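You operate a simulated robot arm through the tools that you are given. There is no shell and no other tool. Be economical: measure what you need, move in short steps, check, and stop when the job is done.

You are at the controls of a simulated two-armed robot. One attempt, no reset.

TASK
The short black case has a weak yellow seam: press it again.
Fine: drawer knob and dwell by its size and the chart, heat by the lid; drawer shut to start, open after the lamp is out; leave the heat on, touch nothing hot.

The check looks at the end state, three seconds after you hand in, the way a careful person would. Anything else that was tipped, shoved, dropped, spilled or broken makes it a failure. Lids that push on must go on centred and level and be pressed home; caps that screw on are set level and turned clockwise until they are tight.

THE ROBOT
Two 7-joint arms with two-finger parallel grippers on one trunk, on a base that drives. Base frame: it is fixed to the floor where the robot stands at the start and does not move with it; the origin is under the middle of the robot, x ahead of it, y to its left, z up. Units: m, degrees, N and s.
The left shoulder is at the start at [-0.082, 0.119, 0.851], the right one opposite. With the tool pointing down near the work surface each hand reaches from about 0.1 to 0.58 m from the robot's upright axis, wherever it stands, measured 20 degrees to its own side. Places, roughly: black arm with the yellow knob [0.6, -0.1, 1]; black knob marked bar [0.3, 0.7, 0.8]; black knob on the blue drawer [0.4, 0.5, 1]; blue drawer of the black housing [0.5, 0.5, 0.9]; blue knob on the white gauge box [0.5, -0.4, 1]; blue lever marked air [0.3, 0.8, 0.8]; blue switch on the box marked dwell [0.6, 0.1, 1]; brass tap marked drain [0.3, 0.5, 0.8]; green key on the box marked dwell [0.6, 0.3, 1]; green lever on the roller track [0.4, 0.9, 0.9]; grey knob marked hold [0.6, -0.5, 1]; grey lid on the air unit [0.4, 0.5, 0.8]; long lever on the black press frame [0.6, -0.8, 1.1]; orange knob marked depth [0.6, -0.9, 0.9]; orange lever marked bleed [0.3, 0.8, 0.8]; red handle on the yellow switch box [0.3, 1.2, 0.8]. Payload 3.43 kg a hand.
The TCP of each hand is the grasp point between the finger pads, 0.03 m short of the fingertips. In the tool frame z runs along the fingers and y along their closing line. Largest opening 0.094 m; finger width 0.028, thickness 0.01; the body of the gripper, 0.05 by 0.096 m, starts 0.055 m behind the TCP.
Orientation is that of the tool frame in the base frame, as a unit quaternion [x, y, z, w]. With the fingers straight down and closing along the base's y, the tool's x points along the base's -x, its y along +y and its z along -z.

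THE INTERFACE
- The arms move only by the tool servo_tool. It takes "left_deltas", "right_deltas" or both (then of equal length, played together; a hand with none holds still); each is a list of rows, each an object of numbers (a shift or turn left out is 0, a gripper value left out holds the last): "dx", "dy", "dz": the shift along the tool's x, y, z in m; "ax", "ay", "az": the turn, a rotation vector about the tool's x, y, z in degrees; "grip": the finger opening in m, from 0 to 0.094. In form: [{"dx": .., "dy": .., "dz": .., "ax": .., "ay": .., "az": .., "grip": ..}, ...]. A call has 1 to 20 rows; each row is the pose to reach, as a shift and turn from the pose commanded when the call began, along the tool's axes at that moment. Each row takes 0.2 s and may step no farther than 0.05 m and 8.6 degrees from the row before; otherwise, or with a gripper value out of range, the whole call is refused. A pose out of reach is approached as far as the arm can. The call stops where the force on the tool passes 40 N (or 10 N more than at its start, if that is more) or the arm is blocked; 0.2 s more then pass. Each finger travels about 0.153 m/s and halts on what it meets, pressing with about 21 N; the grip force reading is that of the motor and also rises with nothing between the fingers. The clock runs only during rows and for 0.2 s after the last one: add rows that repeat a pose to give the fingers time. It gives the time, the measured TCP pose, the force on the tool (base axes), the opening and the grip force at its end, in the units of the frame above (readings bear some noise), with the torque about the TCP (base axes, N m) and any sound that the robot's microphone picked up.
- Cameras (640 x 400 px; columns grow to the right, rows downward): "scene" is now at [0.026, 0.0105, 1.548]; the picture's right is [0.13, -0.99, 0.00], its down [-0.83, -0.11, -0.55] and it looks along [0.54, 0.07, -0.84] (base axes); focal length 269 px, centre (320, 200). "left" rides on the left gripper at [0.076, -0.014, -0.102] in its tool frame; the picture's right is [0.18, 0.98, 0.00], its down [-0.75, 0.14, -0.64] and it looks along [-0.63, 0.12, 0.77] (tool axes); focal length 243 px, centre (320, 200). "right" rides on the right gripper at [0.076, 0.014, -0.102] in its tool frame; the picture's right is [-0.18, 0.98, 0.00], its down [-0.75, -0.14, -0.64] and it looks along [-0.63, -0.12, 0.77] (tool axes); focal length 243 px, centre (320, 200). There is no depth. A picture from a camera that has moved, and an enlarged one, comes with that camera's place and axes in the base frame and with its lens.
- get_image(camera): a new picture of that camera. The clock stands still meanwhile.
- slide_trunk(by): slides the trunk up (or, below 0, down) by that many m; the arms and the scene camera ride with it, the base frame stays. It gives what a move gives, with no picture.
- drive_base(legs): drives the robot by 1 to 6 legs, each [ahead, left, turn to the left] in m, m and degrees, along the robot's own axes; the way and the turn of a leg run together, so that a leg with both is an arc; at most 1.5 m and 180 degrees a leg. The arms and the cameras ride along, it lands a little off, and it stops where it bumps. It gives what a move gives.
- turn_head(pan, tilt): turns the head with the scene camera to pan (to the left, within 143 degrees either way) and tilt (down, from -29 to 69), counted from straight ahead of the robot. It gives what a move gives.
- close_up(camera, box): a new picture of the part [left, top, right, bottom] of that camera's present view, enlarged. The clock stands still meanwhile.
- hand_in(): hands the job in; it is judged then, once.

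Work in short steps. Places have to be worked out from the pictures, the camera data and where the tool is seen: move nearer, look again, correct. Check each grasp and each placing, and mend what went wrong. You have 120 turns and 88 pictures in all, those below and enlarged ones among them. Open the grippers and draw the arms clear of the work before you hand the job in, unless the task says otherwise; then end with one line.

The tools are called after "Request:" by a JSON object that holds its "op" and its "data". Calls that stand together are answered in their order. servo_tool: Moves the arms, as the interface text tells. Its arguments: {"type":"object","properties":{"left_deltas":{"type":"array"},"right_deltas":{"type":"array"}},"required":[]} The other tools are called the same way: slide_trunk (by) slides the trunk up or down; drive_base (legs) drives the base; turn_head (pan, tilt) turns the head that bears the scene camera; get_image (camera) takes a picture; close_up (camera, box) takes an enlarged picture of a part of a camera's view; hand_in () hands the job in.

At the start:

```text
t: 0.0
left_eef_pos: [0.2818, 0.324, 0.9986]
left_orientation: [0.0, 1.0, 0.0, 0.0]
left_wrist_force: [0.5, 1.1, -0.1]
left_wrist_torque: [0.01, 0.0, 0.0]
left_finger_gap: 0.0941
left_grip_force: 0.2
right_eef_pos: [0.2958, 0.0295, 0.9999]
right_orientation: [0.0, 1.0, 0.0, 0.0]
right_wrist_force: [0.6, -0.2, -0.6]
right_wrist_torque: [-0.04, 0.0, -0.02]
right_finger_gap: 0.094
right_grip_force: 0.0
trunk travel left (down, up): [-0.275, 0.06]
robot x, y, heading: [-0.0, 0.0057, 0.1]
head pan, tilt: [7.7, 57.0]
```

scene: 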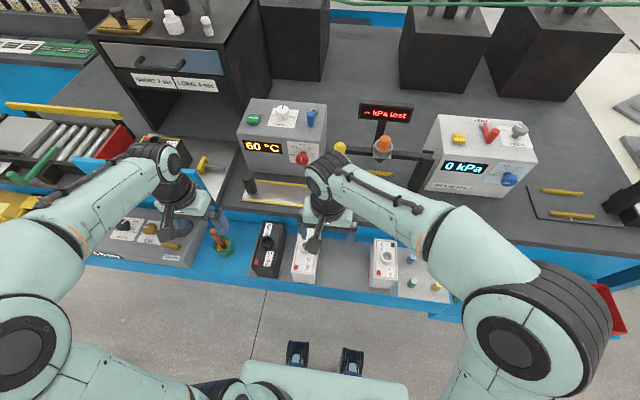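
right: 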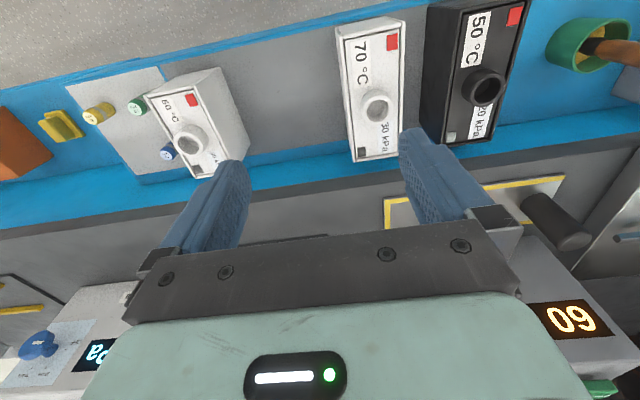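
left: 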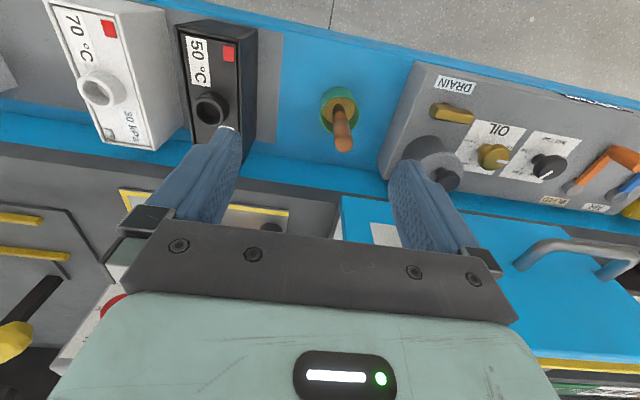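

The picture shows the test bench with a dwell box (60 °C), a gauge box (0 kPa) and three cases. I enlarge the key areas to read labels.

Request:
{"op": "close_up", "data": {"camera": "scene", "box": [220, 80, 420, 205]}}

Request:
{"op": "close_up", "data": {"camera": "scene", "box": [400, 90, 600, 215]}}

Request:
{"op": "close_up", "data": {"camera": "scene", "box": [60, 0, 300, 150]}}

Request:
{"op": "close_up", "data": {"camera": "scene", "box": [200, 190, 460, 310]}}

```text
3.20 times, centred on (320, 142) of scene
camera zoom: at [0.026, 0.0105, 1.548], right [0.13, -0.99, 0.0], down [-0.83, -0.11, -0.55], along [0.54, 0.07, -0.84], focal length 861 px, centre (320, 384)
```

zoom: 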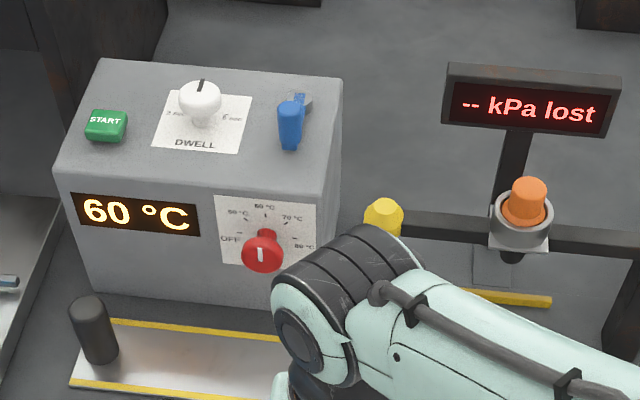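

```text
3.20 times, centred on (500, 152) of scene
camera zoom: at [0.026, 0.0105, 1.548], right [0.13, -0.99, 0.0], down [-0.83, -0.11, -0.55], along [0.54, 0.07, -0.84], focal length 861 px, centre (-256, 352)
```

zoom: 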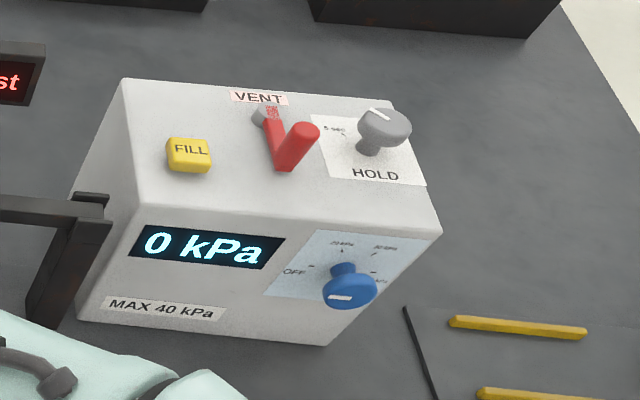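

```text
2.67 times, centred on (180, 75) of scene
camera zoom: at [0.026, 0.0105, 1.548], right [0.13, -0.99, 0.0], down [-0.83, -0.11, -0.55], along [0.54, 0.07, -0.84], focal length 718 px, centre (693, 533)
```

zoom: 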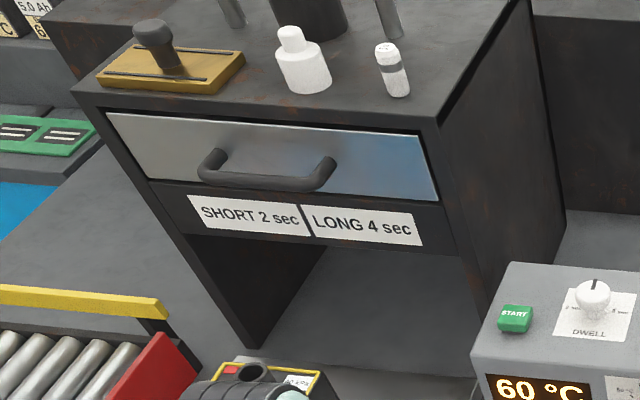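

```text
2.46 times, centred on (330, 250) of scene
camera zoom: at [0.026, 0.0105, 1.548], right [0.13, -0.99, 0.0], down [-0.83, -0.11, -0.55], along [0.54, 0.07, -0.84], focal length 662 px, centre (295, 77)
```

zoom: 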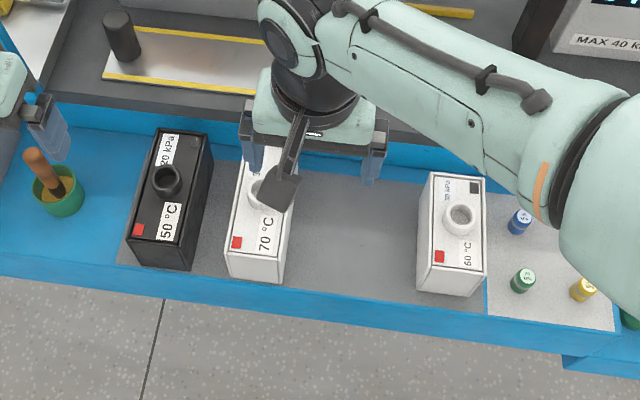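

The left arm hides the blue drawer and right arm hides the seam-press. I draw both hands back and out a bit, then look.

Request:
{"op": "servo_tool", "data": {"left_deltas": [{"dx": 0.04, "dz": -0.02}, {"dx": 0.08, "dz": -0.04}, {"dx": 0.12, "dz": -0.06}, {"dx": 0.14, "dz": -0.08}], "right_deltas": [{"dx": 0.02, "dy": -0.04, "dz": -0.02}, {"dx": 0.04, "dy": -0.08, "dz": -0.04}, {"dx": 0.06, "dy": -0.12, "dz": -0.06}, {"dx": 0.08, "dy": -0.16, "dz": -0.08}]}}

Request:
{"op": "turn_head", "data": {"pan": 25, "tilt": 50}}

Request:
{"op": "get_image", "data": {"camera": "scene"}}

```text
t: 1.0
left_eef_pos: [0.1392, 0.3229, 1.0812]
left_orientation: [-0.001, 1.0, 0.0, 0.0]
left_wrist_force: [-0.8, 0.1, 1.3]
left_wrist_torque: [0.0, -0.02, 0.01]
left_finger_gap: 0.0941
left_grip_force: 0.0
right_eef_pos: [0.2139, -0.1312, 1.0786]
right_orientation: [-0.001, 1.0, 0.0, 0.001]
right_wrist_force: [0.1, 0.2, 0.3]
right_wrist_torque: [0.0, 0.01, 0.01]
right_finger_gap: 0.0939
right_grip_force: 0.1
trunk travel left (down, up): [-0.275, 0.06]
robot x, y, heading: [-0.0002, 0.0019, 0.0]
head pan, tilt: [7.7, 57.0]
```

```text
t: 1.8
left_eef_pos: [0.1407, 0.3231, 1.0818]
left_orientation: [0.0, 1.0, 0.0, 0.0]
left_wrist_force: [0.6, 0.3, -0.2]
left_wrist_torque: [0.0, 0.0, 0.02]
left_finger_gap: 0.0939
left_grip_force: 0.0
right_eef_pos: [0.2165, -0.1292, 1.0766]
right_orientation: [-0.001, 1.0, 0.001, 0.0]
right_wrist_force: [-0.2, -0.3, -0.5]
right_wrist_torque: [0.01, -0.01, 0.01]
right_finger_gap: 0.0939
right_grip_force: 0.1
trunk travel left (down, up): [-0.275, 0.06]
robot x, y, heading: [-0.0021, 0.0016, 0.2]
head pan, tilt: [25.0, 50.0]
```

```text
80 pictures are left
camera scene: at [0.0264, 0.0335, 1.557], right [0.42, -0.91, 0.0], down [-0.69, -0.32, -0.64], along [0.58, 0.27, -0.77], focal length 269 px, centre (320, 200)
```

scene: 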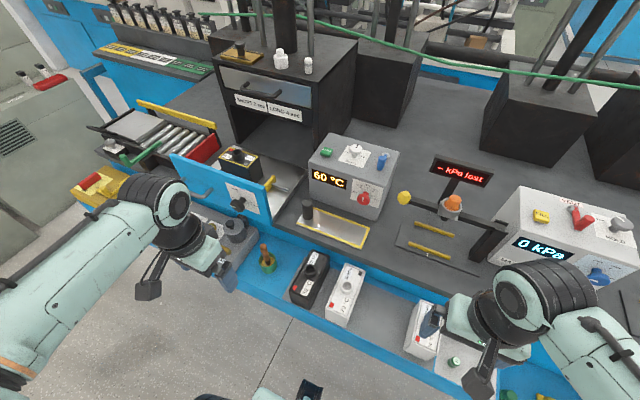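

The blue drawer in the black housing is pulled out, with a black case with a yellow seam inside. I zoom.

Request:
{"op": "close_up", "data": {"camera": "scene", "box": [160, 120, 340, 232]}}

Request:
{"op": "close_up", "data": {"camera": "scene", "box": [280, 120, 480, 245]}}

```text
3.56 times, centred on (250, 176) of scene
camera zoom: at [0.0264, 0.0335, 1.557], right [0.42, -0.91, 0.0], down [-0.69, -0.32, -0.64], along [0.58, 0.27, -0.77], focal length 957 px, centre (569, 285)
```

zoom: 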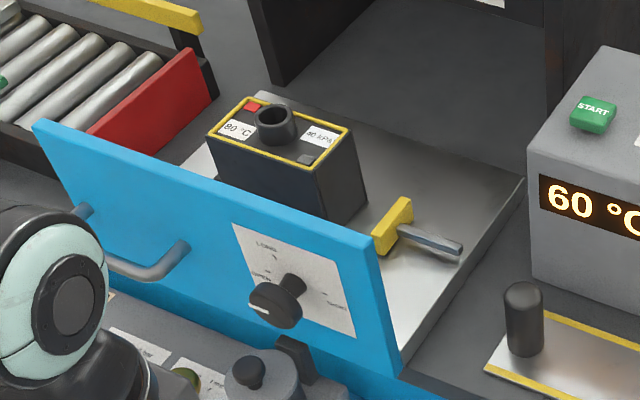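

```text
3.20 times, centred on (380, 182) of scene
camera zoom: at [0.0264, 0.0335, 1.557], right [0.42, -0.91, 0.0], down [-0.69, -0.32, -0.64], along [0.58, 0.27, -0.77], focal length 861 px, centre (128, 256)
```

zoom: 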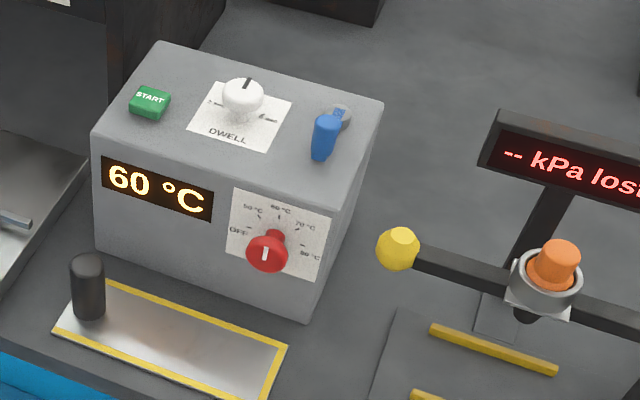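

The seam case sits in the drawer: lid says 80 °C, 40 kPa. I look with the left camera from here for knob labels, and read the drawer scale.

Request:
{"op": "get_image", "data": {"camera": "left"}}

Request:
{"op": "close_up", "data": {"camera": "scene", "box": [210, 170, 290, 220]}}

Request:
{"op": "close_up", "data": {"camera": "scene", "box": [310, 130, 406, 190]}}

```text
77 pictures are left
camera left: at [0.0639, 0.3092, 1.1848], right [-0.18, 0.98, 0.0], down [0.75, 0.14, 0.64], along [0.63, 0.12, -0.77], focal length 243 px, centre (320, 200)
```

left: 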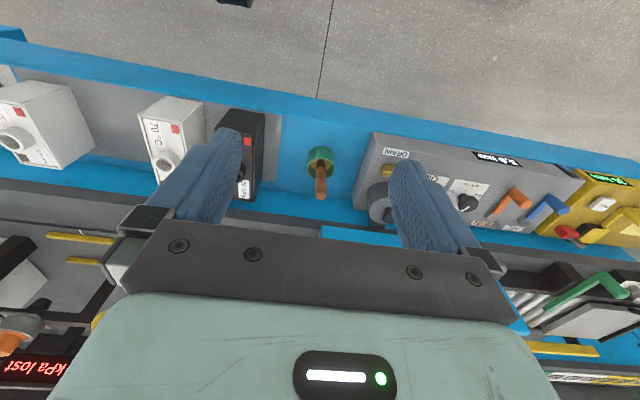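

```text
8.00 times, centred on (250, 195) of scene
camera zoom: at [0.0264, 0.0335, 1.557], right [0.42, -0.91, 0.0], down [-0.69, -0.32, -0.64], along [0.58, 0.27, -0.77], focal length 2153 px, centre (880, 240)
```

zoom: 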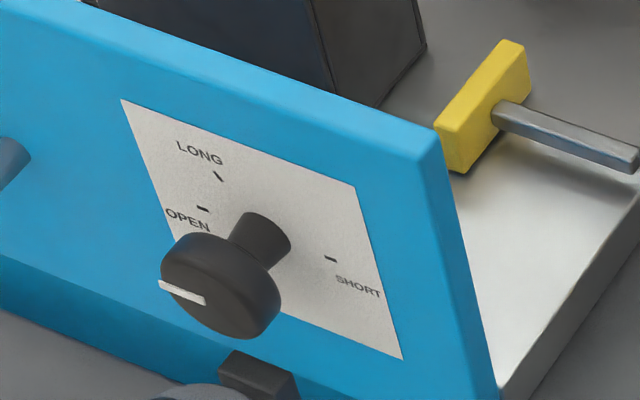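

```text
6.67 times, centred on (358, 160) of scene
camera zoom: at [0.0264, 0.0335, 1.557], right [0.42, -0.91, 0.0], down [-0.69, -0.32, -0.64], along [0.58, 0.27, -0.77], focal length 1794 px, centre (67, 467)
```

zoom: 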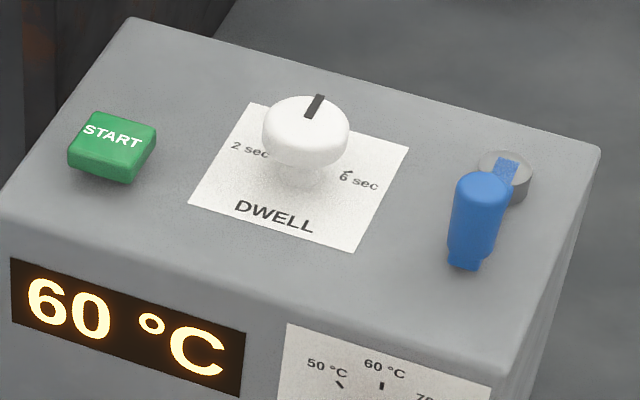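

The drawer knob stands at OPEN, marks are LONG and SHORT. Dwell dial reads 2–6 s with the pointer midway. I drive left so the left hand faces the drawer and gives parallax for measurement.

Request:
{"op": "drive_base", "data": {"legs": [[0, 0.25, 0]]}}

Request:
{"op": "turn_head", "data": {"pan": 0, "tilt": 48}}

Request:
{"op": "get_image", "data": {"camera": "scene"}}

```text
t: 4.6
left_eef_pos: [0.1363, 0.5718, 1.0808]
left_orientation: [-0.004, 1.0, 0.0, 0.0]
left_wrist_force: [-0.2, 0.3, 0.2]
left_wrist_torque: [0.01, -0.02, -0.02]
left_finger_gap: 0.0939
left_grip_force: 0.1
right_eef_pos: [0.2166, 0.1192, 1.0779]
right_orientation: [-0.004, 1.0, 0.0, 0.0]
right_wrist_force: [0.0, 0.7, -0.7]
right_wrist_torque: [0.0, -0.01, -0.01]
right_finger_gap: 0.0941
right_grip_force: 0.0
trunk travel left (down, up): [-0.275, 0.06]
robot x, y, heading: [-0.0024, 0.2478, 0.6]
head pan, tilt: [25.0, 50.0]
```

```text
t: 5.5
left_eef_pos: [0.136, 0.5725, 1.0817]
left_orientation: [-0.005, 1.0, 0.0, 0.0]
left_wrist_force: [-0.6, -0.2, 0.4]
left_wrist_torque: [-0.02, 0.01, 0.0]
left_finger_gap: 0.094
left_grip_force: 0.1
right_eef_pos: [0.2158, 0.1189, 1.0785]
right_orientation: [-0.004, 1.0, 0.0, -0.001]
right_wrist_force: [-0.9, 0.4, 0.2]
right_wrist_torque: [0.01, 0.01, 0.0]
right_finger_gap: 0.0941
right_grip_force: 0.0
trunk travel left (down, up): [-0.275, 0.06]
robot x, y, heading: [-0.0009, 0.2507, 0.3]
head pan, tilt: [0.0, 48.0]
```

```text
74 pictures are left
camera scene: at [0.0343, 0.2485, 1.5597], right [0.01, -1.0, 0.0], down [-0.74, -0.01, -0.67], along [0.67, 0.01, -0.74], focal length 269 px, centre (320, 200)
```

scene: 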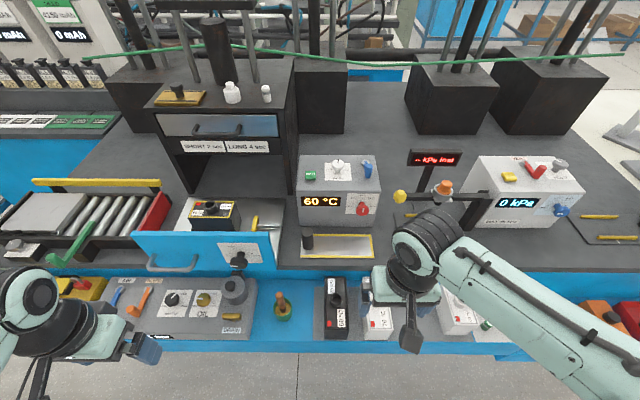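

Clear view of the work now. I zoom for accurate pixel places.

Request:
{"op": "close_up", "data": {"camera": "scene", "box": [120, 180, 320, 305]}}

Request:
{"op": "close_up", "data": {"camera": "scene", "box": [285, 145, 405, 220]}}

Request:
{"op": "close_up", "data": {"camera": "scene", "box": [50, 250, 290, 400]}}

```text
3.20 times, centred on (220, 242) of scene
camera zoom: at [0.0343, 0.2485, 1.5597], right [0.01, -1.0, 0.0], down [-0.74, -0.01, -0.67], along [0.67, 0.01, -0.74], focal length 861 px, centre (640, 64)
```

zoom: 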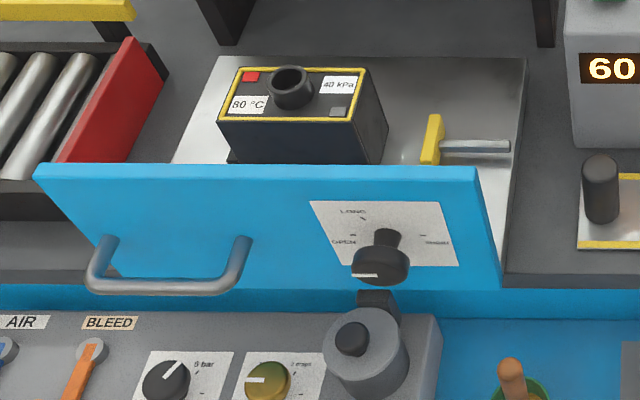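

```text
5.33 times, centred on (345, 182) of scene
camera zoom: at [0.0343, 0.2485, 1.5597], right [0.01, -1.0, 0.0], down [-0.74, -0.01, -0.67], along [0.67, 0.01, -0.74], focal length 1435 px, centre (187, 293)
```

zoom: 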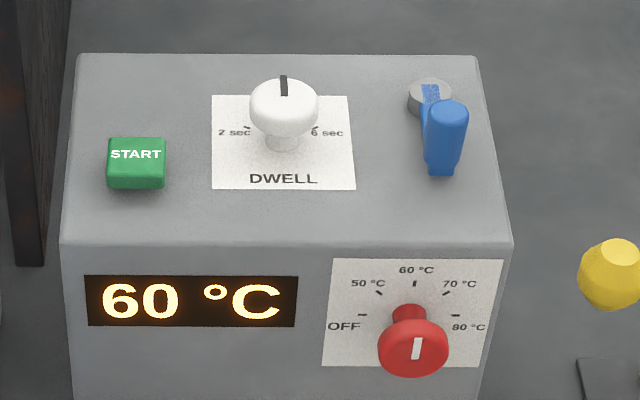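

```text
2.67 times, centred on (170, 325) of scene
camera zoom: at [0.0343, 0.2485, 1.5597], right [0.01, -1.0, 0.0], down [-0.74, -0.01, -0.67], along [0.67, 0.01, -0.74], focal length 718 px, centre (720, -133)
```

zoom: 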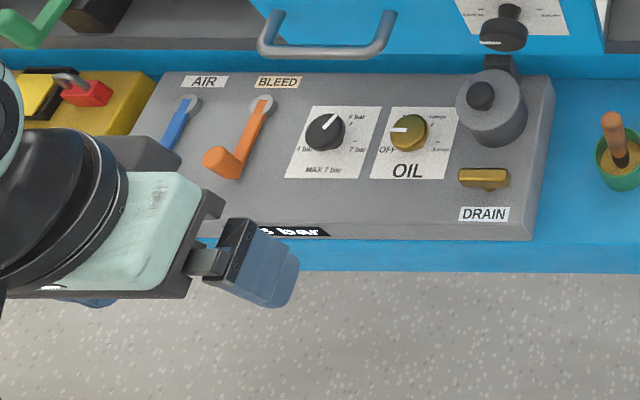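

Triangulated: drawer knob ≈(0.374,0.463,0.936), heat knob ≈(0.543,0.131,0.949), dwell knob ≈(0.655,0.204,1.03), START ≈(0.626,0.286,1.013). The dwell knob is a bit far, so I check the floor clearance ahead of the base first.

Request:
{"op": "turn_head", "data": {"pan": 0, "tilt": 69}}

Request:
{"op": "get_image", "data": {"camera": "scene"}}

```text
t: 6.3
left_eef_pos: [0.1357, 0.5723, 1.0806]
left_orientation: [-0.004, 1.0, 0.0, 0.0]
left_wrist_force: [0.3, 0.1, -0.1]
left_wrist_torque: [0.02, -0.02, 0.01]
left_finger_gap: 0.094
left_grip_force: 0.1
right_eef_pos: [0.2164, 0.1183, 1.0788]
right_orientation: [-0.005, 1.0, 0.0, 0.0]
right_wrist_force: [-0.4, 0.7, 0.2]
right_wrist_torque: [-0.02, 0.0, -0.05]
right_finger_gap: 0.0939
right_grip_force: 0.1
trunk travel left (down, up): [-0.275, 0.06]
robot x, y, heading: [0.0007, 0.246, 0.2]
head pan, tilt: [0.0, 68.8]
```

```text
70 pictures are left
camera scene: at [0.0115, 0.2482, 1.5351], right [0.01, -1.0, 0.0], down [-0.93, -0.01, -0.36], along [0.36, 0.0, -0.93], focal length 269 px, centre (320, 200)
```

scene: 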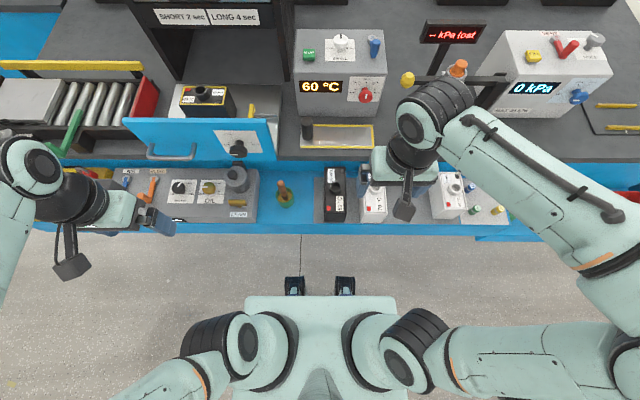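

There is knee room under the shelf and the body is well behind its edge. I drive ahead 0.10.

Request:
{"op": "drive_base", "data": {"legs": [[0.1, 0, 0]]}}

Request:
{"op": "turn_head", "data": {"pan": -12, "tilt": 48}}

```text
t: 7.5
left_eef_pos: [0.239, 0.5725, 1.0807]
left_orientation: [-0.004, 1.0, 0.0, 0.001]
left_wrist_force: [0.0, -1.5, 0.1]
left_wrist_torque: [-0.01, 0.03, -0.04]
left_finger_gap: 0.0939
left_grip_force: 0.1
right_eef_pos: [0.3194, 0.1195, 1.0766]
right_orientation: [-0.004, 1.0, 0.0, -0.001]
right_wrist_force: [0.2, -0.1, 0.1]
right_wrist_torque: [0.0, 0.01, 0.03]
right_finger_gap: 0.0939
right_grip_force: 0.0
trunk travel left (down, up): [-0.275, 0.06]
robot x, y, heading: [0.102, 0.2462, 0.6]
head pan, tilt: [0.0, 68.8]
```

```text
t: 8.3
left_eef_pos: [0.2388, 0.5728, 1.082]
left_orientation: [-0.004, 1.0, 0.0, 0.0]
left_wrist_force: [-0.5, 0.3, -0.2]
left_wrist_torque: [-0.03, -0.01, -0.01]
left_finger_gap: 0.0939
left_grip_force: 0.0
right_eef_pos: [0.3197, 0.1207, 1.0781]
right_orientation: [-0.004, 1.0, 0.0, 0.0]
right_wrist_force: [-0.9, 0.1, 0.1]
right_wrist_torque: [0.02, -0.02, -0.02]
right_finger_gap: 0.0941
right_grip_force: 0.1
trunk travel left (down, up): [-0.275, 0.06]
robot x, y, heading: [0.1017, 0.2511, 0.2]
head pan, tilt: [-12.0, 48.0]
```

Dwell knob first with the right hand: go up and over it, fingers at 0.06, tool down.

Request:
{"op": "servo_tool", "data": {"right_deltas": [{"dz": -0.045, "grip": 0.062}, {"dx": -0.045, "dy": 0.011, "dz": -0.05}, {"dx": -0.09, "dy": 0.022, "dz": -0.05}, {"dx": -0.135, "dy": 0.033, "dz": -0.05}, {"dx": -0.18, "dy": 0.045, "dz": -0.05}, {"dx": -0.225, "dy": 0.056, "dz": -0.05}, {"dx": -0.27, "dy": 0.067, "dz": -0.05}, {"dx": -0.31, "dy": 0.077, "dz": -0.05}, {"dx": -0.335, "dy": 0.083, "dz": -0.05}, {"dx": -0.335, "dy": 0.083, "dz": -0.05}]}}

Request:
{"op": "get_image", "data": {"camera": "right"}}

Request:
{"op": "get_image", "data": {"camera": "scene"}}

```text
t: 10.5
left_eef_pos: [0.2394, 0.5734, 1.0812]
left_orientation: [-0.005, 1.0, -0.002, 0.0]
left_wrist_force: [-0.3, 0.3, 0.8]
left_wrist_torque: [-0.02, 0.0, -0.02]
left_finger_gap: 0.094
left_grip_force: 0.1
right_eef_pos: [0.5646, 0.2141, 1.0971]
right_orientation: [-0.004, 1.0, 0.0, 0.0]
right_wrist_force: [0.0, 0.8, -0.3]
right_wrist_torque: [-0.04, 0.01, 0.0]
right_finger_gap: 0.0619
right_grip_force: 0.1
right hand out of reach, approached as far as the arm can: row 7, 8, 9, 10
trunk travel left (down, up): [-0.275, 0.06]
robot x, y, heading: [0.1021, 0.2479, 0.5]
head pan, tilt: [-12.0, 48.0]
```

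```text
69 pictures are left
camera right: at [0.4886, 0.2282, 1.2009], right [0.18, 0.98, 0.0], down [0.75, -0.13, 0.64], along [0.63, -0.11, -0.77], focal length 243 px, centre (320, 200)
```

right: 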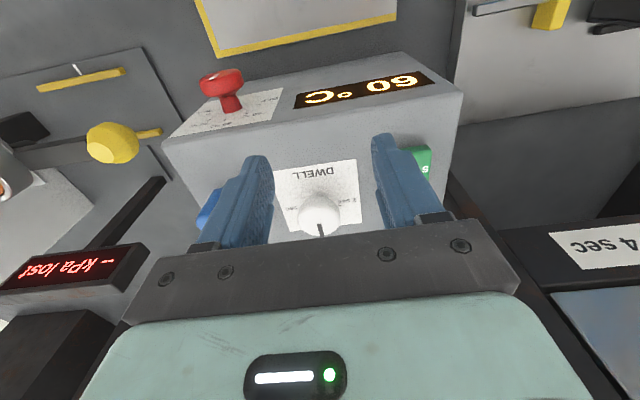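

```text
68 pictures are left
camera scene: at [0.1359, 0.2346, 1.5598], right [-0.2, -0.98, 0.0], down [-0.73, 0.15, -0.67], along [0.66, -0.13, -0.74], focal length 269 px, centre (320, 200)
```

scene: 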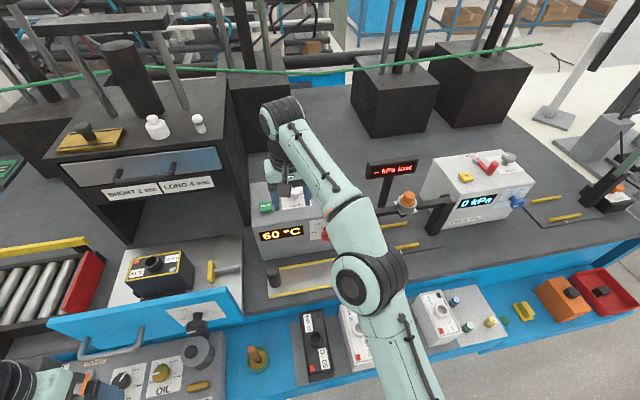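

The hand falls ~9 cm short in x. I raise the trunk 0.06 and drive 0.06 further ahead (fingertips stay above the knobs).

Request:
{"op": "slide_trunk", "data": {"by": 0.06}}

Request:
{"op": "drive_base", "data": {"legs": [[0.06, 0, 0]]}}

```text
t: 11.5
left_eef_pos: [0.2382, 0.5734, 1.1412]
left_orientation: [-0.005, 1.0, 0.0, 0.0]
left_wrist_force: [-0.7, 0.5, -0.5]
left_wrist_torque: [-0.02, -0.02, -0.01]
left_finger_gap: 0.0942
left_grip_force: 0.0
right_eef_pos: [0.5644, 0.2093, 1.1619]
right_orientation: [-0.004, 1.0, 0.0, 0.0]
right_wrist_force: [0.4, -0.1, 0.6]
right_wrist_torque: [0.01, 0.01, 0.02]
right_finger_gap: 0.0621
right_grip_force: 0.1
trunk travel left (down, up): [-0.335, 0.0]
robot x, y, heading: [0.1025, 0.2477, 0.6]
head pan, tilt: [-12.0, 48.0]
```

```text
t: 12.6
left_eef_pos: [0.3012, 0.5737, 1.1412]
left_orientation: [-0.004, 1.0, 0.0, 0.0]
left_wrist_force: [1.0, 0.5, -0.1]
left_wrist_torque: [0.02, 0.09, 0.01]
left_finger_gap: 0.0936
left_grip_force: 0.0
right_eef_pos: [0.6278, 0.2104, 1.1625]
right_orientation: [-0.004, 1.0, 0.0, 0.0]
right_wrist_force: [1.0, 0.1, 0.3]
right_wrist_torque: [0.01, 0.03, 0.01]
right_finger_gap: 0.0618
right_grip_force: 0.0
trunk travel left (down, up): [-0.335, 0.0]
robot x, y, heading: [0.1572, 0.2508, 0.2]
head pan, tilt: [-12.0, 48.0]
stopped in leg 1: the robot was blocked; the commanded pose is now the measured one
```

The base bumped lightly at 0.157 but that suffices. I back off 5 mm and move the right hand over the dwell knob.

Request:
{"op": "drive_base", "data": {"legs": [[-0.008, 0, 0]]}}

Request:
{"op": "servo_tool", "data": {"right_deltas": [{"dx": -0.017, "dy": -0.003, "dz": 0.03}, {"dx": -0.034, "dy": -0.006, "dz": 0.06}, {"dx": -0.034, "dy": -0.006, "dz": 0.08}, {"dx": -0.034, "dy": -0.006, "dz": 0.08}]}}

Request:
{"op": "get_image", "data": {"camera": "right"}}

Request:
{"op": "get_image", "data": {"camera": "scene"}}

```text
t: 13.3
left_eef_pos: [0.2921, 0.5737, 1.1418]
left_orientation: [-0.004, 1.0, 0.0, -0.001]
left_wrist_force: [1.2, -0.6, -0.1]
left_wrist_torque: [-0.01, 0.02, 0.02]
left_finger_gap: 0.0944
left_grip_force: 0.1
right_eef_pos: [0.6174, 0.2102, 1.1624]
right_orientation: [-0.003, 1.0, 0.0, 0.001]
right_wrist_force: [-0.2, -0.5, -0.7]
right_wrist_torque: [0.0, 0.0, -0.01]
right_finger_gap: 0.0622
right_grip_force: 0.1
trunk travel left (down, up): [-0.335, 0.0]
robot x, y, heading: [0.1545, 0.2466, 0.7]
head pan, tilt: [-12.0, 48.0]
```

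```text
t: 14.3
left_eef_pos: [0.2906, 0.5731, 1.1415]
left_orientation: [-0.005, 1.0, 0.0, 0.0]
left_wrist_force: [0.1, -0.1, 0.0]
left_wrist_torque: [0.05, 0.01, 0.02]
left_finger_gap: 0.094
left_grip_force: 0.0
right_eef_pos: [0.6517, 0.2044, 1.0811]
right_orientation: [-0.005, 1.0, 0.0, 0.0]
right_wrist_force: [0.7, 0.9, 0.4]
right_wrist_torque: [-0.01, 0.02, -0.03]
right_finger_gap: 0.062
right_grip_force: 0.2
trunk travel left (down, up): [-0.335, 0.0]
robot x, y, heading: [0.1551, 0.2528, 0.2]
head pan, tilt: [-12.0, 48.0]
```

```text
67 pictures are left
camera right: at [0.5755, 0.2189, 1.1843], right [0.18, 0.98, 0.0], down [0.75, -0.14, 0.64], along [0.63, -0.11, -0.77], focal length 243 px, centre (320, 200)
```

right: 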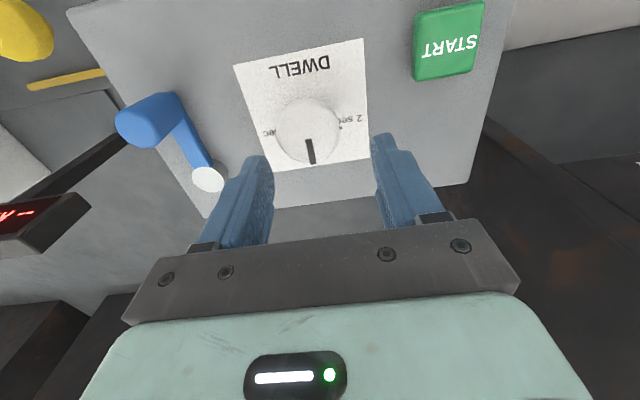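

```text
66 pictures are left
camera scene: at [0.1859, 0.2333, 1.6229], right [-0.2, -0.98, 0.0], down [-0.73, 0.15, -0.67], along [0.66, -0.13, -0.74], focal length 269 px, centre (320, 200)
```

scene: 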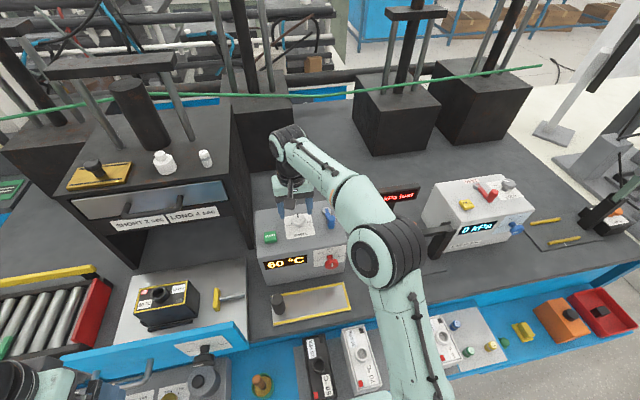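

From the near camera the knob centre is at ≈(0.640,0.200). I shift there, descend to TCP z 1.04 and close on it.

Request:
{"op": "servo_tool", "data": {"right_deltas": [{"dx": 0.0115, "dy": -0.004}, {"dx": 0.0115, "dy": -0.004, "dz": 0.02}, {"dx": 0.0115, "dy": -0.004, "dz": 0.04}, {"dx": 0.0115, "dy": -0.004, "dz": 0.04, "grip": 0.03}, {"dx": 0.0115, "dy": -0.004, "dz": 0.04, "grip": 0.03}]}}

Request:
{"op": "get_image", "data": {"camera": "right"}}

```text
t: 15.4
left_eef_pos: [0.2892, 0.5727, 1.14]
left_orientation: [-0.004, 1.0, 0.0, 0.001]
left_wrist_force: [0.4, 0.2, -0.2]
left_wrist_torque: [0.01, -0.01, -0.02]
left_finger_gap: 0.0941
left_grip_force: 0.0
right_eef_pos: [0.6397, 0.1995, 1.0495]
right_orientation: [-0.003, 1.0, 0.003, 0.008]
right_wrist_force: [-3.2, -1.8, 13.3]
right_wrist_torque: [-0.19, 0.64, -0.17]
right_finger_gap: 0.0375
right_grip_force: 7.1
trunk travel left (down, up): [-0.335, 0.0]
robot x, y, heading: [0.1533, 0.2493, 0.6]
head pan, tilt: [-12.0, 48.0]
stopped in row 5 (right hand): the force on the tool passed its limit at 43 N (the readings are from after the stop); the commanded pose is now the measured one
```

```text
65 pictures are left
camera right: at [0.562, 0.2139, 1.1523], right [0.18, 0.98, 0.01], down [0.74, -0.14, 0.65], along [0.64, -0.11, -0.76], focal length 243 px, centre (320, 200)
```

right: 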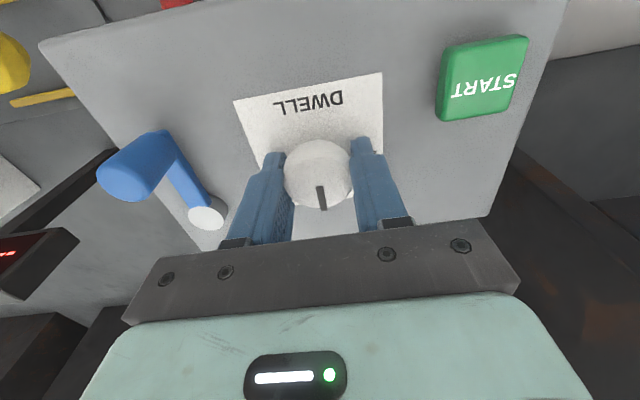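

The fingers hold the knob (gap 0.0375) but touched the box top. I open, lift 4 mm, shift back 5 mm, regrip and check.

Request:
{"op": "servo_tool", "data": {"right_deltas": [{"grip": 0.05}, {"dz": -0.003, "dx": 0.005, "dy": 0.001, "grip": 0.05}, {"dz": -0.003, "dx": 0.005, "dy": 0.001, "grip": 0.033}, {"dz": -0.003, "dx": 0.005, "dy": 0.001, "grip": 0.033}]}}

```text
t: 16.4
left_eef_pos: [0.2907, 0.5725, 1.1406]
left_orientation: [-0.005, 1.0, 0.001, 0.0]
left_wrist_force: [-0.4, -0.2, 0.5]
left_wrist_torque: [-0.01, -0.03, -0.01]
left_finger_gap: 0.0939
left_grip_force: 0.0
right_eef_pos: [0.6362, 0.1993, 1.0501]
right_orientation: [-0.004, 1.0, 0.001, 0.007]
right_wrist_force: [3.9, 1.2, -0.8]
right_wrist_torque: [-0.06, -1.03, -0.03]
right_finger_gap: 0.0374
right_grip_force: 45.1
trunk travel left (down, up): [-0.335, 0.0]
robot x, y, heading: [0.1509, 0.2476, 0.5]
head pan, tilt: [-12.0, 48.0]
```

Grip is good with low force. Now turn counter-clockwise (negative about the tool's down axis) by 60° in steps.

Request:
{"op": "servo_tool", "data": {"right_deltas": [{"az": -8}, {"az": -16}, {"az": -24}, {"az": -32}, {"az": -40}, {"az": -48}, {"az": -56}, {"az": -60}, {"az": -60}]}}

Request:
{"op": "get_image", "data": {"camera": "right"}}

```text
t: 18.4
left_eef_pos: [0.2912, 0.572, 1.1412]
left_orientation: [-0.005, 1.0, -0.001, 0.0]
left_wrist_force: [0.6, -1.0, 0.1]
left_wrist_torque: [-0.03, -0.01, 0.02]
left_finger_gap: 0.0939
left_grip_force: 0.1
right_eef_pos: [0.6351, 0.2, 1.0502]
right_orientation: [-0.504, 0.864, -0.002, 0.005]
right_wrist_force: [2.1, -0.7, -6.6]
right_wrist_torque: [-0.24, 0.02, -0.47]
right_finger_gap: 0.0371
right_grip_force: 44.8
trunk travel left (down, up): [-0.335, 0.0]
robot x, y, heading: [0.1483, 0.2476, 0.3]
head pan, tilt: [-12.0, 48.0]
```

```text
64 pictures are left
camera right: at [0.5852, 0.1413, 1.1528], right [-0.77, 0.64, -0.01], down [0.49, 0.59, 0.65], along [0.42, 0.49, -0.76], focal length 243 px, centre (320, 200)
```

right: 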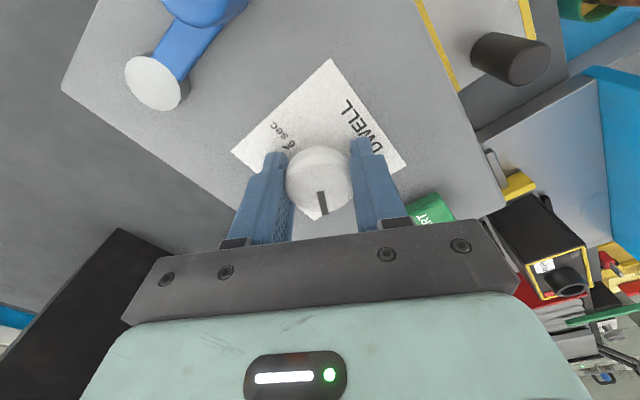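

Knob followed the hand. I open, lift and look at the pointer from above.

Request:
{"op": "servo_tool", "data": {"right_deltas": [{"grip": 0.055}, {"grip": 0.055, "dz": -0.02}, {"dz": -0.06}, {"dz": -0.08}]}}

Request:
{"op": "get_image", "data": {"camera": "right"}}

```text
t: 19.4
left_eef_pos: [0.2908, 0.5737, 1.1416]
left_orientation: [-0.004, 1.0, 0.0, 0.0]
left_wrist_force: [-0.9, 0.0, 0.4]
left_wrist_torque: [0.03, -0.03, 0.02]
left_finger_gap: 0.0941
left_grip_force: 0.1
right_eef_pos: [0.6336, 0.1998, 1.1308]
right_orientation: [-0.504, 0.863, -0.001, 0.006]
right_wrist_force: [-0.7, 0.3, 0.5]
right_wrist_torque: [0.01, 0.01, 0.02]
right_finger_gap: 0.0553
right_grip_force: 0.1
trunk travel left (down, up): [-0.335, 0.0]
robot x, y, heading: [0.1517, 0.2496, 0.4]
head pan, tilt: [-12.0, 48.0]
```

```text
63 pictures are left
camera right: at [0.583, 0.1417, 1.2335], right [-0.76, 0.64, -0.01], down [0.49, 0.58, 0.65], along [0.42, 0.49, -0.76], focal length 243 px, centre (320, 200)
```

right: 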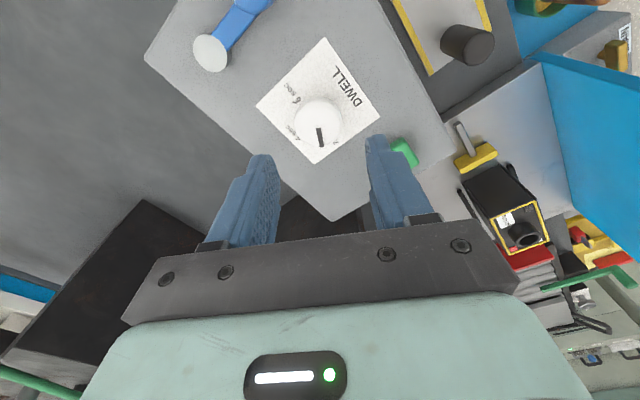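

Request:
{"op": "close_up", "data": {"camera": "right", "box": [250, 50, 394, 170]}}

```text
3.33 times, centred on (322, 110) of right
camera zoom: at [0.583, 0.1417, 1.2335], right [-0.76, 0.64, -0.01], down [0.49, 0.58, 0.65], along [0.42, 0.49, -0.76], focal length 809 px, centre (313, 500)
```

zoom: 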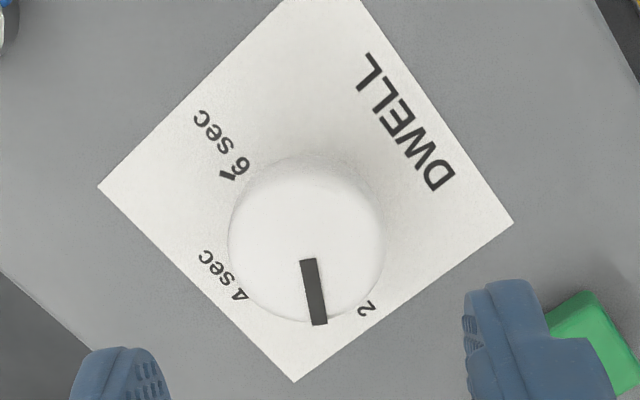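

Pointer direction works out at ≈57° left of ahead, the 2/6 marks lie at ±60°, so dwell is at 2 sec. I turn the hand back and move it to in front of the heat box.

Request:
{"op": "servo_tool", "data": {"right_deltas": [{"az": 8}, {"az": 16}, {"az": 24}, {"az": 32}, {"az": 40}, {"az": 48}, {"az": 56}, {"az": 60}]}}

Request:
{"op": "servo_tool", "data": {"right_deltas": [{"dx": 0.05}, {"dx": 0.1, "dy": -0.02}, {"dx": 0.15, "dy": -0.04}, {"dx": 0.19, "dy": -0.065}, {"dx": 0.19, "dy": -0.065, "ay": -8}, {"dx": 0.19, "dy": -0.065, "dz": 0.02, "ay": -16}, {"dx": 0.19, "dy": -0.065, "dz": 0.04, "ay": -24}, {"dx": 0.19, "dy": -0.065, "dz": 0.06, "ay": -30}, {"dx": 0.19, "dy": -0.065, "dz": 0.08, "ay": -30}]}}

Request:
{"op": "get_image", "data": {"camera": "right"}}

Request:
{"op": "get_image", "data": {"camera": "scene"}}

```text
t: 21.2
left_eef_pos: [0.2902, 0.5719, 1.1408]
left_orientation: [-0.005, 1.0, 0.0, 0.0]
left_wrist_force: [0.0, 0.9, -0.1]
left_wrist_torque: [0.01, 0.01, -0.04]
left_finger_gap: 0.094
left_grip_force: 0.0
right_eef_pos: [0.6343, 0.2014, 1.1303]
right_orientation: [-0.003, 1.0, 0.001, 0.006]
right_wrist_force: [0.6, 0.6, -0.5]
right_wrist_torque: [0.03, 0.0, 0.02]
right_finger_gap: 0.055
right_grip_force: 0.0
trunk travel left (down, up): [-0.335, 0.0]
robot x, y, heading: [0.1541, 0.2471, 0.1]
head pan, tilt: [-12.0, 48.0]
```

```text
refused: row 2 steps farther than a row can; nothing moved
```

```text
61 pictures are left
camera right: at [0.5577, 0.2157, 1.2331], right [0.18, 0.98, 0.01], down [0.75, -0.14, 0.65], along [0.64, -0.11, -0.76], focal length 243 px, centre (320, 200)
```

right: 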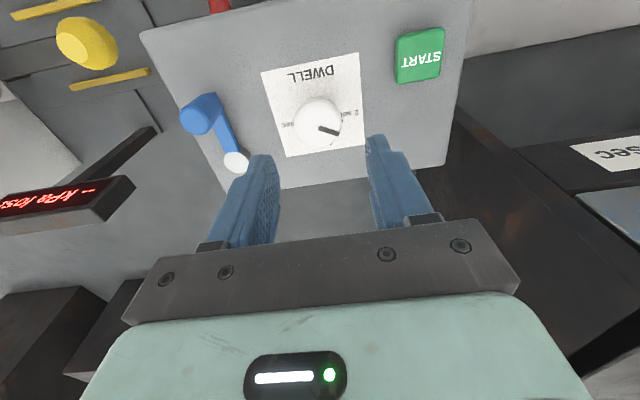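

```text
60 pictures are left
camera scene: at [0.1857, 0.2332, 1.6229], right [-0.2, -0.98, 0.0], down [-0.73, 0.15, -0.67], along [0.66, -0.13, -0.74], focal length 269 px, centre (320, 200)
```

scene: 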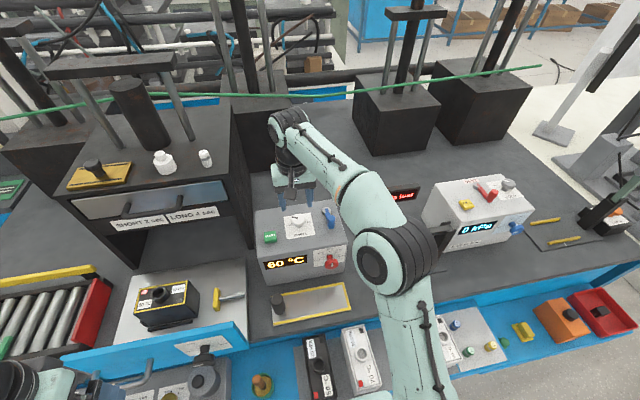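

I check the pointer enlarged and meanwhile retract (with smaller steps).

Request:
{"op": "close_up", "data": {"camera": "right", "box": [256, 60, 384, 140]}}

Request:
{"op": "servo_tool", "data": {"right_deltas": [{"dx": 0.045}, {"dx": 0.085, "dy": -0.02}, {"dx": 0.125, "dy": -0.04}, {"dx": 0.16, "dy": -0.065}, {"dx": 0.19, "dy": -0.065}, {"dx": 0.19, "dy": -0.065, "ay": -8}, {"dx": 0.19, "dy": -0.065, "dz": 0.02, "ay": -16}, {"dx": 0.19, "dy": -0.065, "dz": 0.04, "ay": -24}, {"dx": 0.19, "dy": -0.065, "dz": 0.06, "ay": -30}, {"dx": 0.19, "dy": -0.065, "dz": 0.08, "ay": -30}]}}

Request:
{"op": "get_image", "data": {"camera": "right"}}

Request:
{"op": "get_image", "data": {"camera": "scene"}}

```text
5.00 times, centred on (320, 100) of right
camera zoom: at [0.5577, 0.2157, 1.2331], right [0.18, 0.98, 0.01], down [0.75, -0.14, 0.65], along [0.64, -0.11, -0.76], focal length 1213 px, centre (320, 700)
```

zoom: 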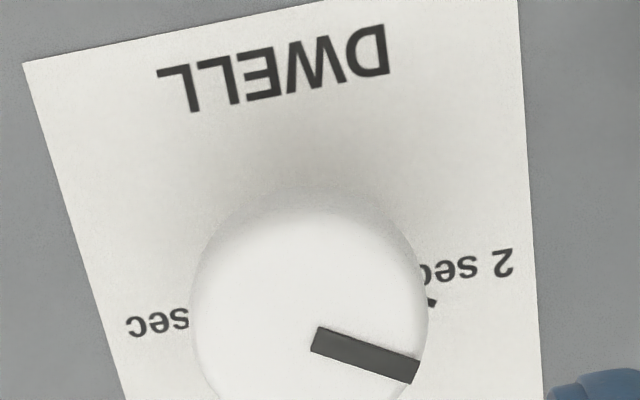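

```text
t: 23.4
left_eef_pos: [0.2903, 0.5724, 1.1417]
left_orientation: [-0.004, 1.0, 0.0, 0.0]
left_wrist_force: [-0.4, -0.1, 0.2]
left_wrist_torque: [0.0, 0.0, -0.02]
left_finger_gap: 0.094
left_grip_force: 0.1
right_eef_pos: [0.4443, 0.1356, 1.048]
right_orientation: [-0.003, 0.964, 0.003, 0.266]
right_wrist_force: [-0.3, 0.3, -0.4]
right_wrist_torque: [0.04, -0.02, 0.04]
right_finger_gap: 0.0549
right_grip_force: 0.0
trunk travel left (down, up): [-0.335, 0.0]
robot x, y, heading: [0.1525, 0.2472, 0.5]
head pan, tilt: [-12.0, 48.0]
```

```text
58 pictures are left
camera right: at [0.3275, 0.1494, 1.0965], right [0.15, 0.98, 0.1], down [0.32, -0.14, 0.94], along [0.94, -0.11, -0.34], focal length 243 px, centre (320, 200)
```

right: 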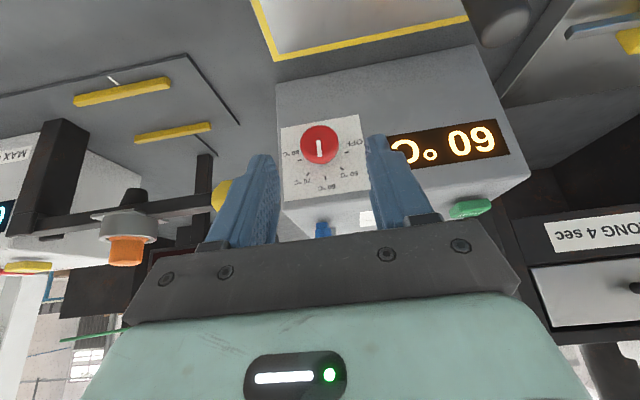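

```text
57 pictures are left
camera scene: at [0.1863, 0.2334, 1.6229], right [-0.2, -0.98, 0.0], down [-0.73, 0.15, -0.67], along [0.66, -0.13, -0.74], focal length 269 px, centre (320, 200)
```

scene: 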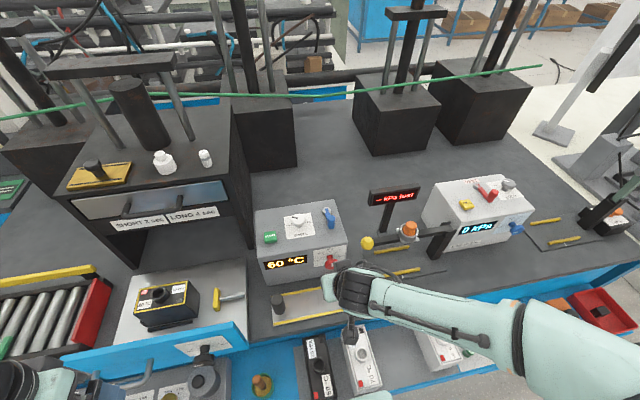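

Dwell reads on the 2-sec mark. The heat knob's front is at ≈(0.527,0.131,0.970), box face at x≈0.55. I pre-position the tilted hand in front of the knob, rolled 45° left, so I can then turn it clockwise 90°.

Request:
{"op": "servo_tool", "data": {"right_deltas": [{"ax": 6.4, "az": -3.9, "dx": 0.0024, "dz": 0.0124}, {"ax": 12.9, "az": -7.7, "dx": 0.0048, "dz": 0.0247}, {"ax": 19.3, "az": -11.6, "dx": 0.0072, "dy": 0.001, "dz": 0.0371}, {"ax": 25.7, "az": -15.5, "dx": 0.0095, "dy": 0.002, "dz": 0.0495}, {"ax": 32.2, "az": -19.3, "dx": 0.0119, "dy": 0.002, "dz": 0.062}, {"ax": 38.6, "az": -23.2, "dx": 0.0143, "dy": 0.002, "dz": 0.0742}, {"ax": 38.6, "az": -23.2, "dx": 0.0143, "dy": 0.002, "dz": 0.0742}]}}

Request:
{"op": "get_image", "data": {"camera": "right"}}

Request:
{"op": "get_image", "data": {"camera": "scene"}}

```text
t: 25.0
left_eef_pos: [0.29, 0.5731, 1.142]
left_orientation: [-0.004, 1.0, 0.0, 0.0]
left_wrist_force: [-0.7, 0.4, 0.3]
left_wrist_torque: [-0.02, 0.0, 0.03]
left_finger_gap: 0.0938
left_grip_force: 0.1
right_eef_pos: [0.4714, 0.1371, 0.9774]
right_orientation: [-0.106, 0.89, -0.367, 0.247]
right_wrist_force: [0.5, 0.2, -1.1]
right_wrist_torque: [0.02, 0.02, 0.01]
right_finger_gap: 0.0551
right_grip_force: 0.1
trunk travel left (down, up): [-0.335, 0.0]
robot x, y, heading: [0.1558, 0.2456, 0.7]
head pan, tilt: [-12.0, 48.0]
```

```text
56 pictures are left
camera right: at [0.3535, 0.1816, 1.0032], right [0.15, 0.76, -0.63], down [0.31, 0.57, 0.76], along [0.94, -0.31, -0.16], focal length 243 px, centre (320, 200)
```

right: 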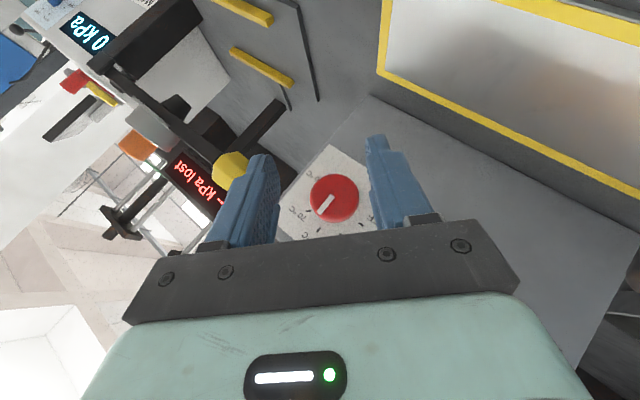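

```text
55 pictures are left
camera scene: at [0.1853, 0.2328, 1.6229], right [-0.2, -0.98, 0.0], down [-0.73, 0.15, -0.67], along [0.66, -0.13, -0.74], focal length 269 px, centre (320, 200)
```

scene: 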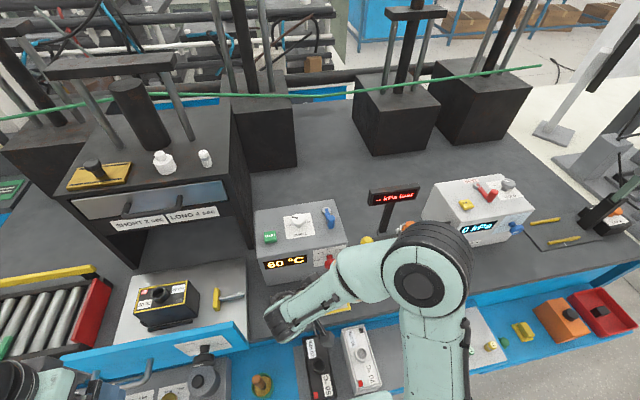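

The knob lies on the grasp line. I advance ~5 cm along base x and close the fingers on it.

Request:
{"op": "servo_tool", "data": {"right_deltas": [{"dx": -0.021, "dy": 0.0014, "dz": 0.0125}, {"dx": -0.0417, "dy": 0.0028, "dz": 0.025}, {"dx": -0.0417, "dy": 0.0028, "dz": 0.025, "grip": 0.033}, {"dx": -0.0417, "dy": 0.0028, "dz": 0.025, "grip": 0.033}]}}

Request:
{"op": "get_image", "data": {"camera": "right"}}

```text
t: 26.0
left_eef_pos: [0.2906, 0.5724, 1.1411]
left_orientation: [-0.004, 1.0, 0.0, 0.0]
left_wrist_force: [0.2, 0.0, 0.0]
left_wrist_torque: [0.01, 0.01, 0.04]
left_finger_gap: 0.0941
left_grip_force: 0.1
right_eef_pos: [0.5202, 0.1392, 0.9743]
right_orientation: [-0.107, 0.891, -0.366, 0.247]
right_wrist_force: [-0.8, -0.6, 3.6]
right_wrist_torque: [-0.03, 0.64, -0.71]
right_finger_gap: 0.037
right_grip_force: 45.0
trunk travel left (down, up): [-0.335, 0.0]
robot x, y, heading: [0.1523, 0.2487, 0.5]
head pan, tilt: [-12.0, 48.0]
```

```text
54 pictures are left
camera right: at [0.4026, 0.1837, 1.0001], right [0.15, 0.76, -0.63], down [0.31, 0.56, 0.76], along [0.94, -0.31, -0.16], focal length 243 px, centre (320, 200)
```

right: 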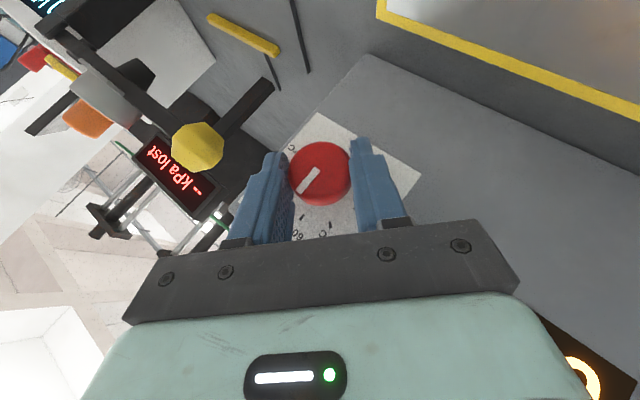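

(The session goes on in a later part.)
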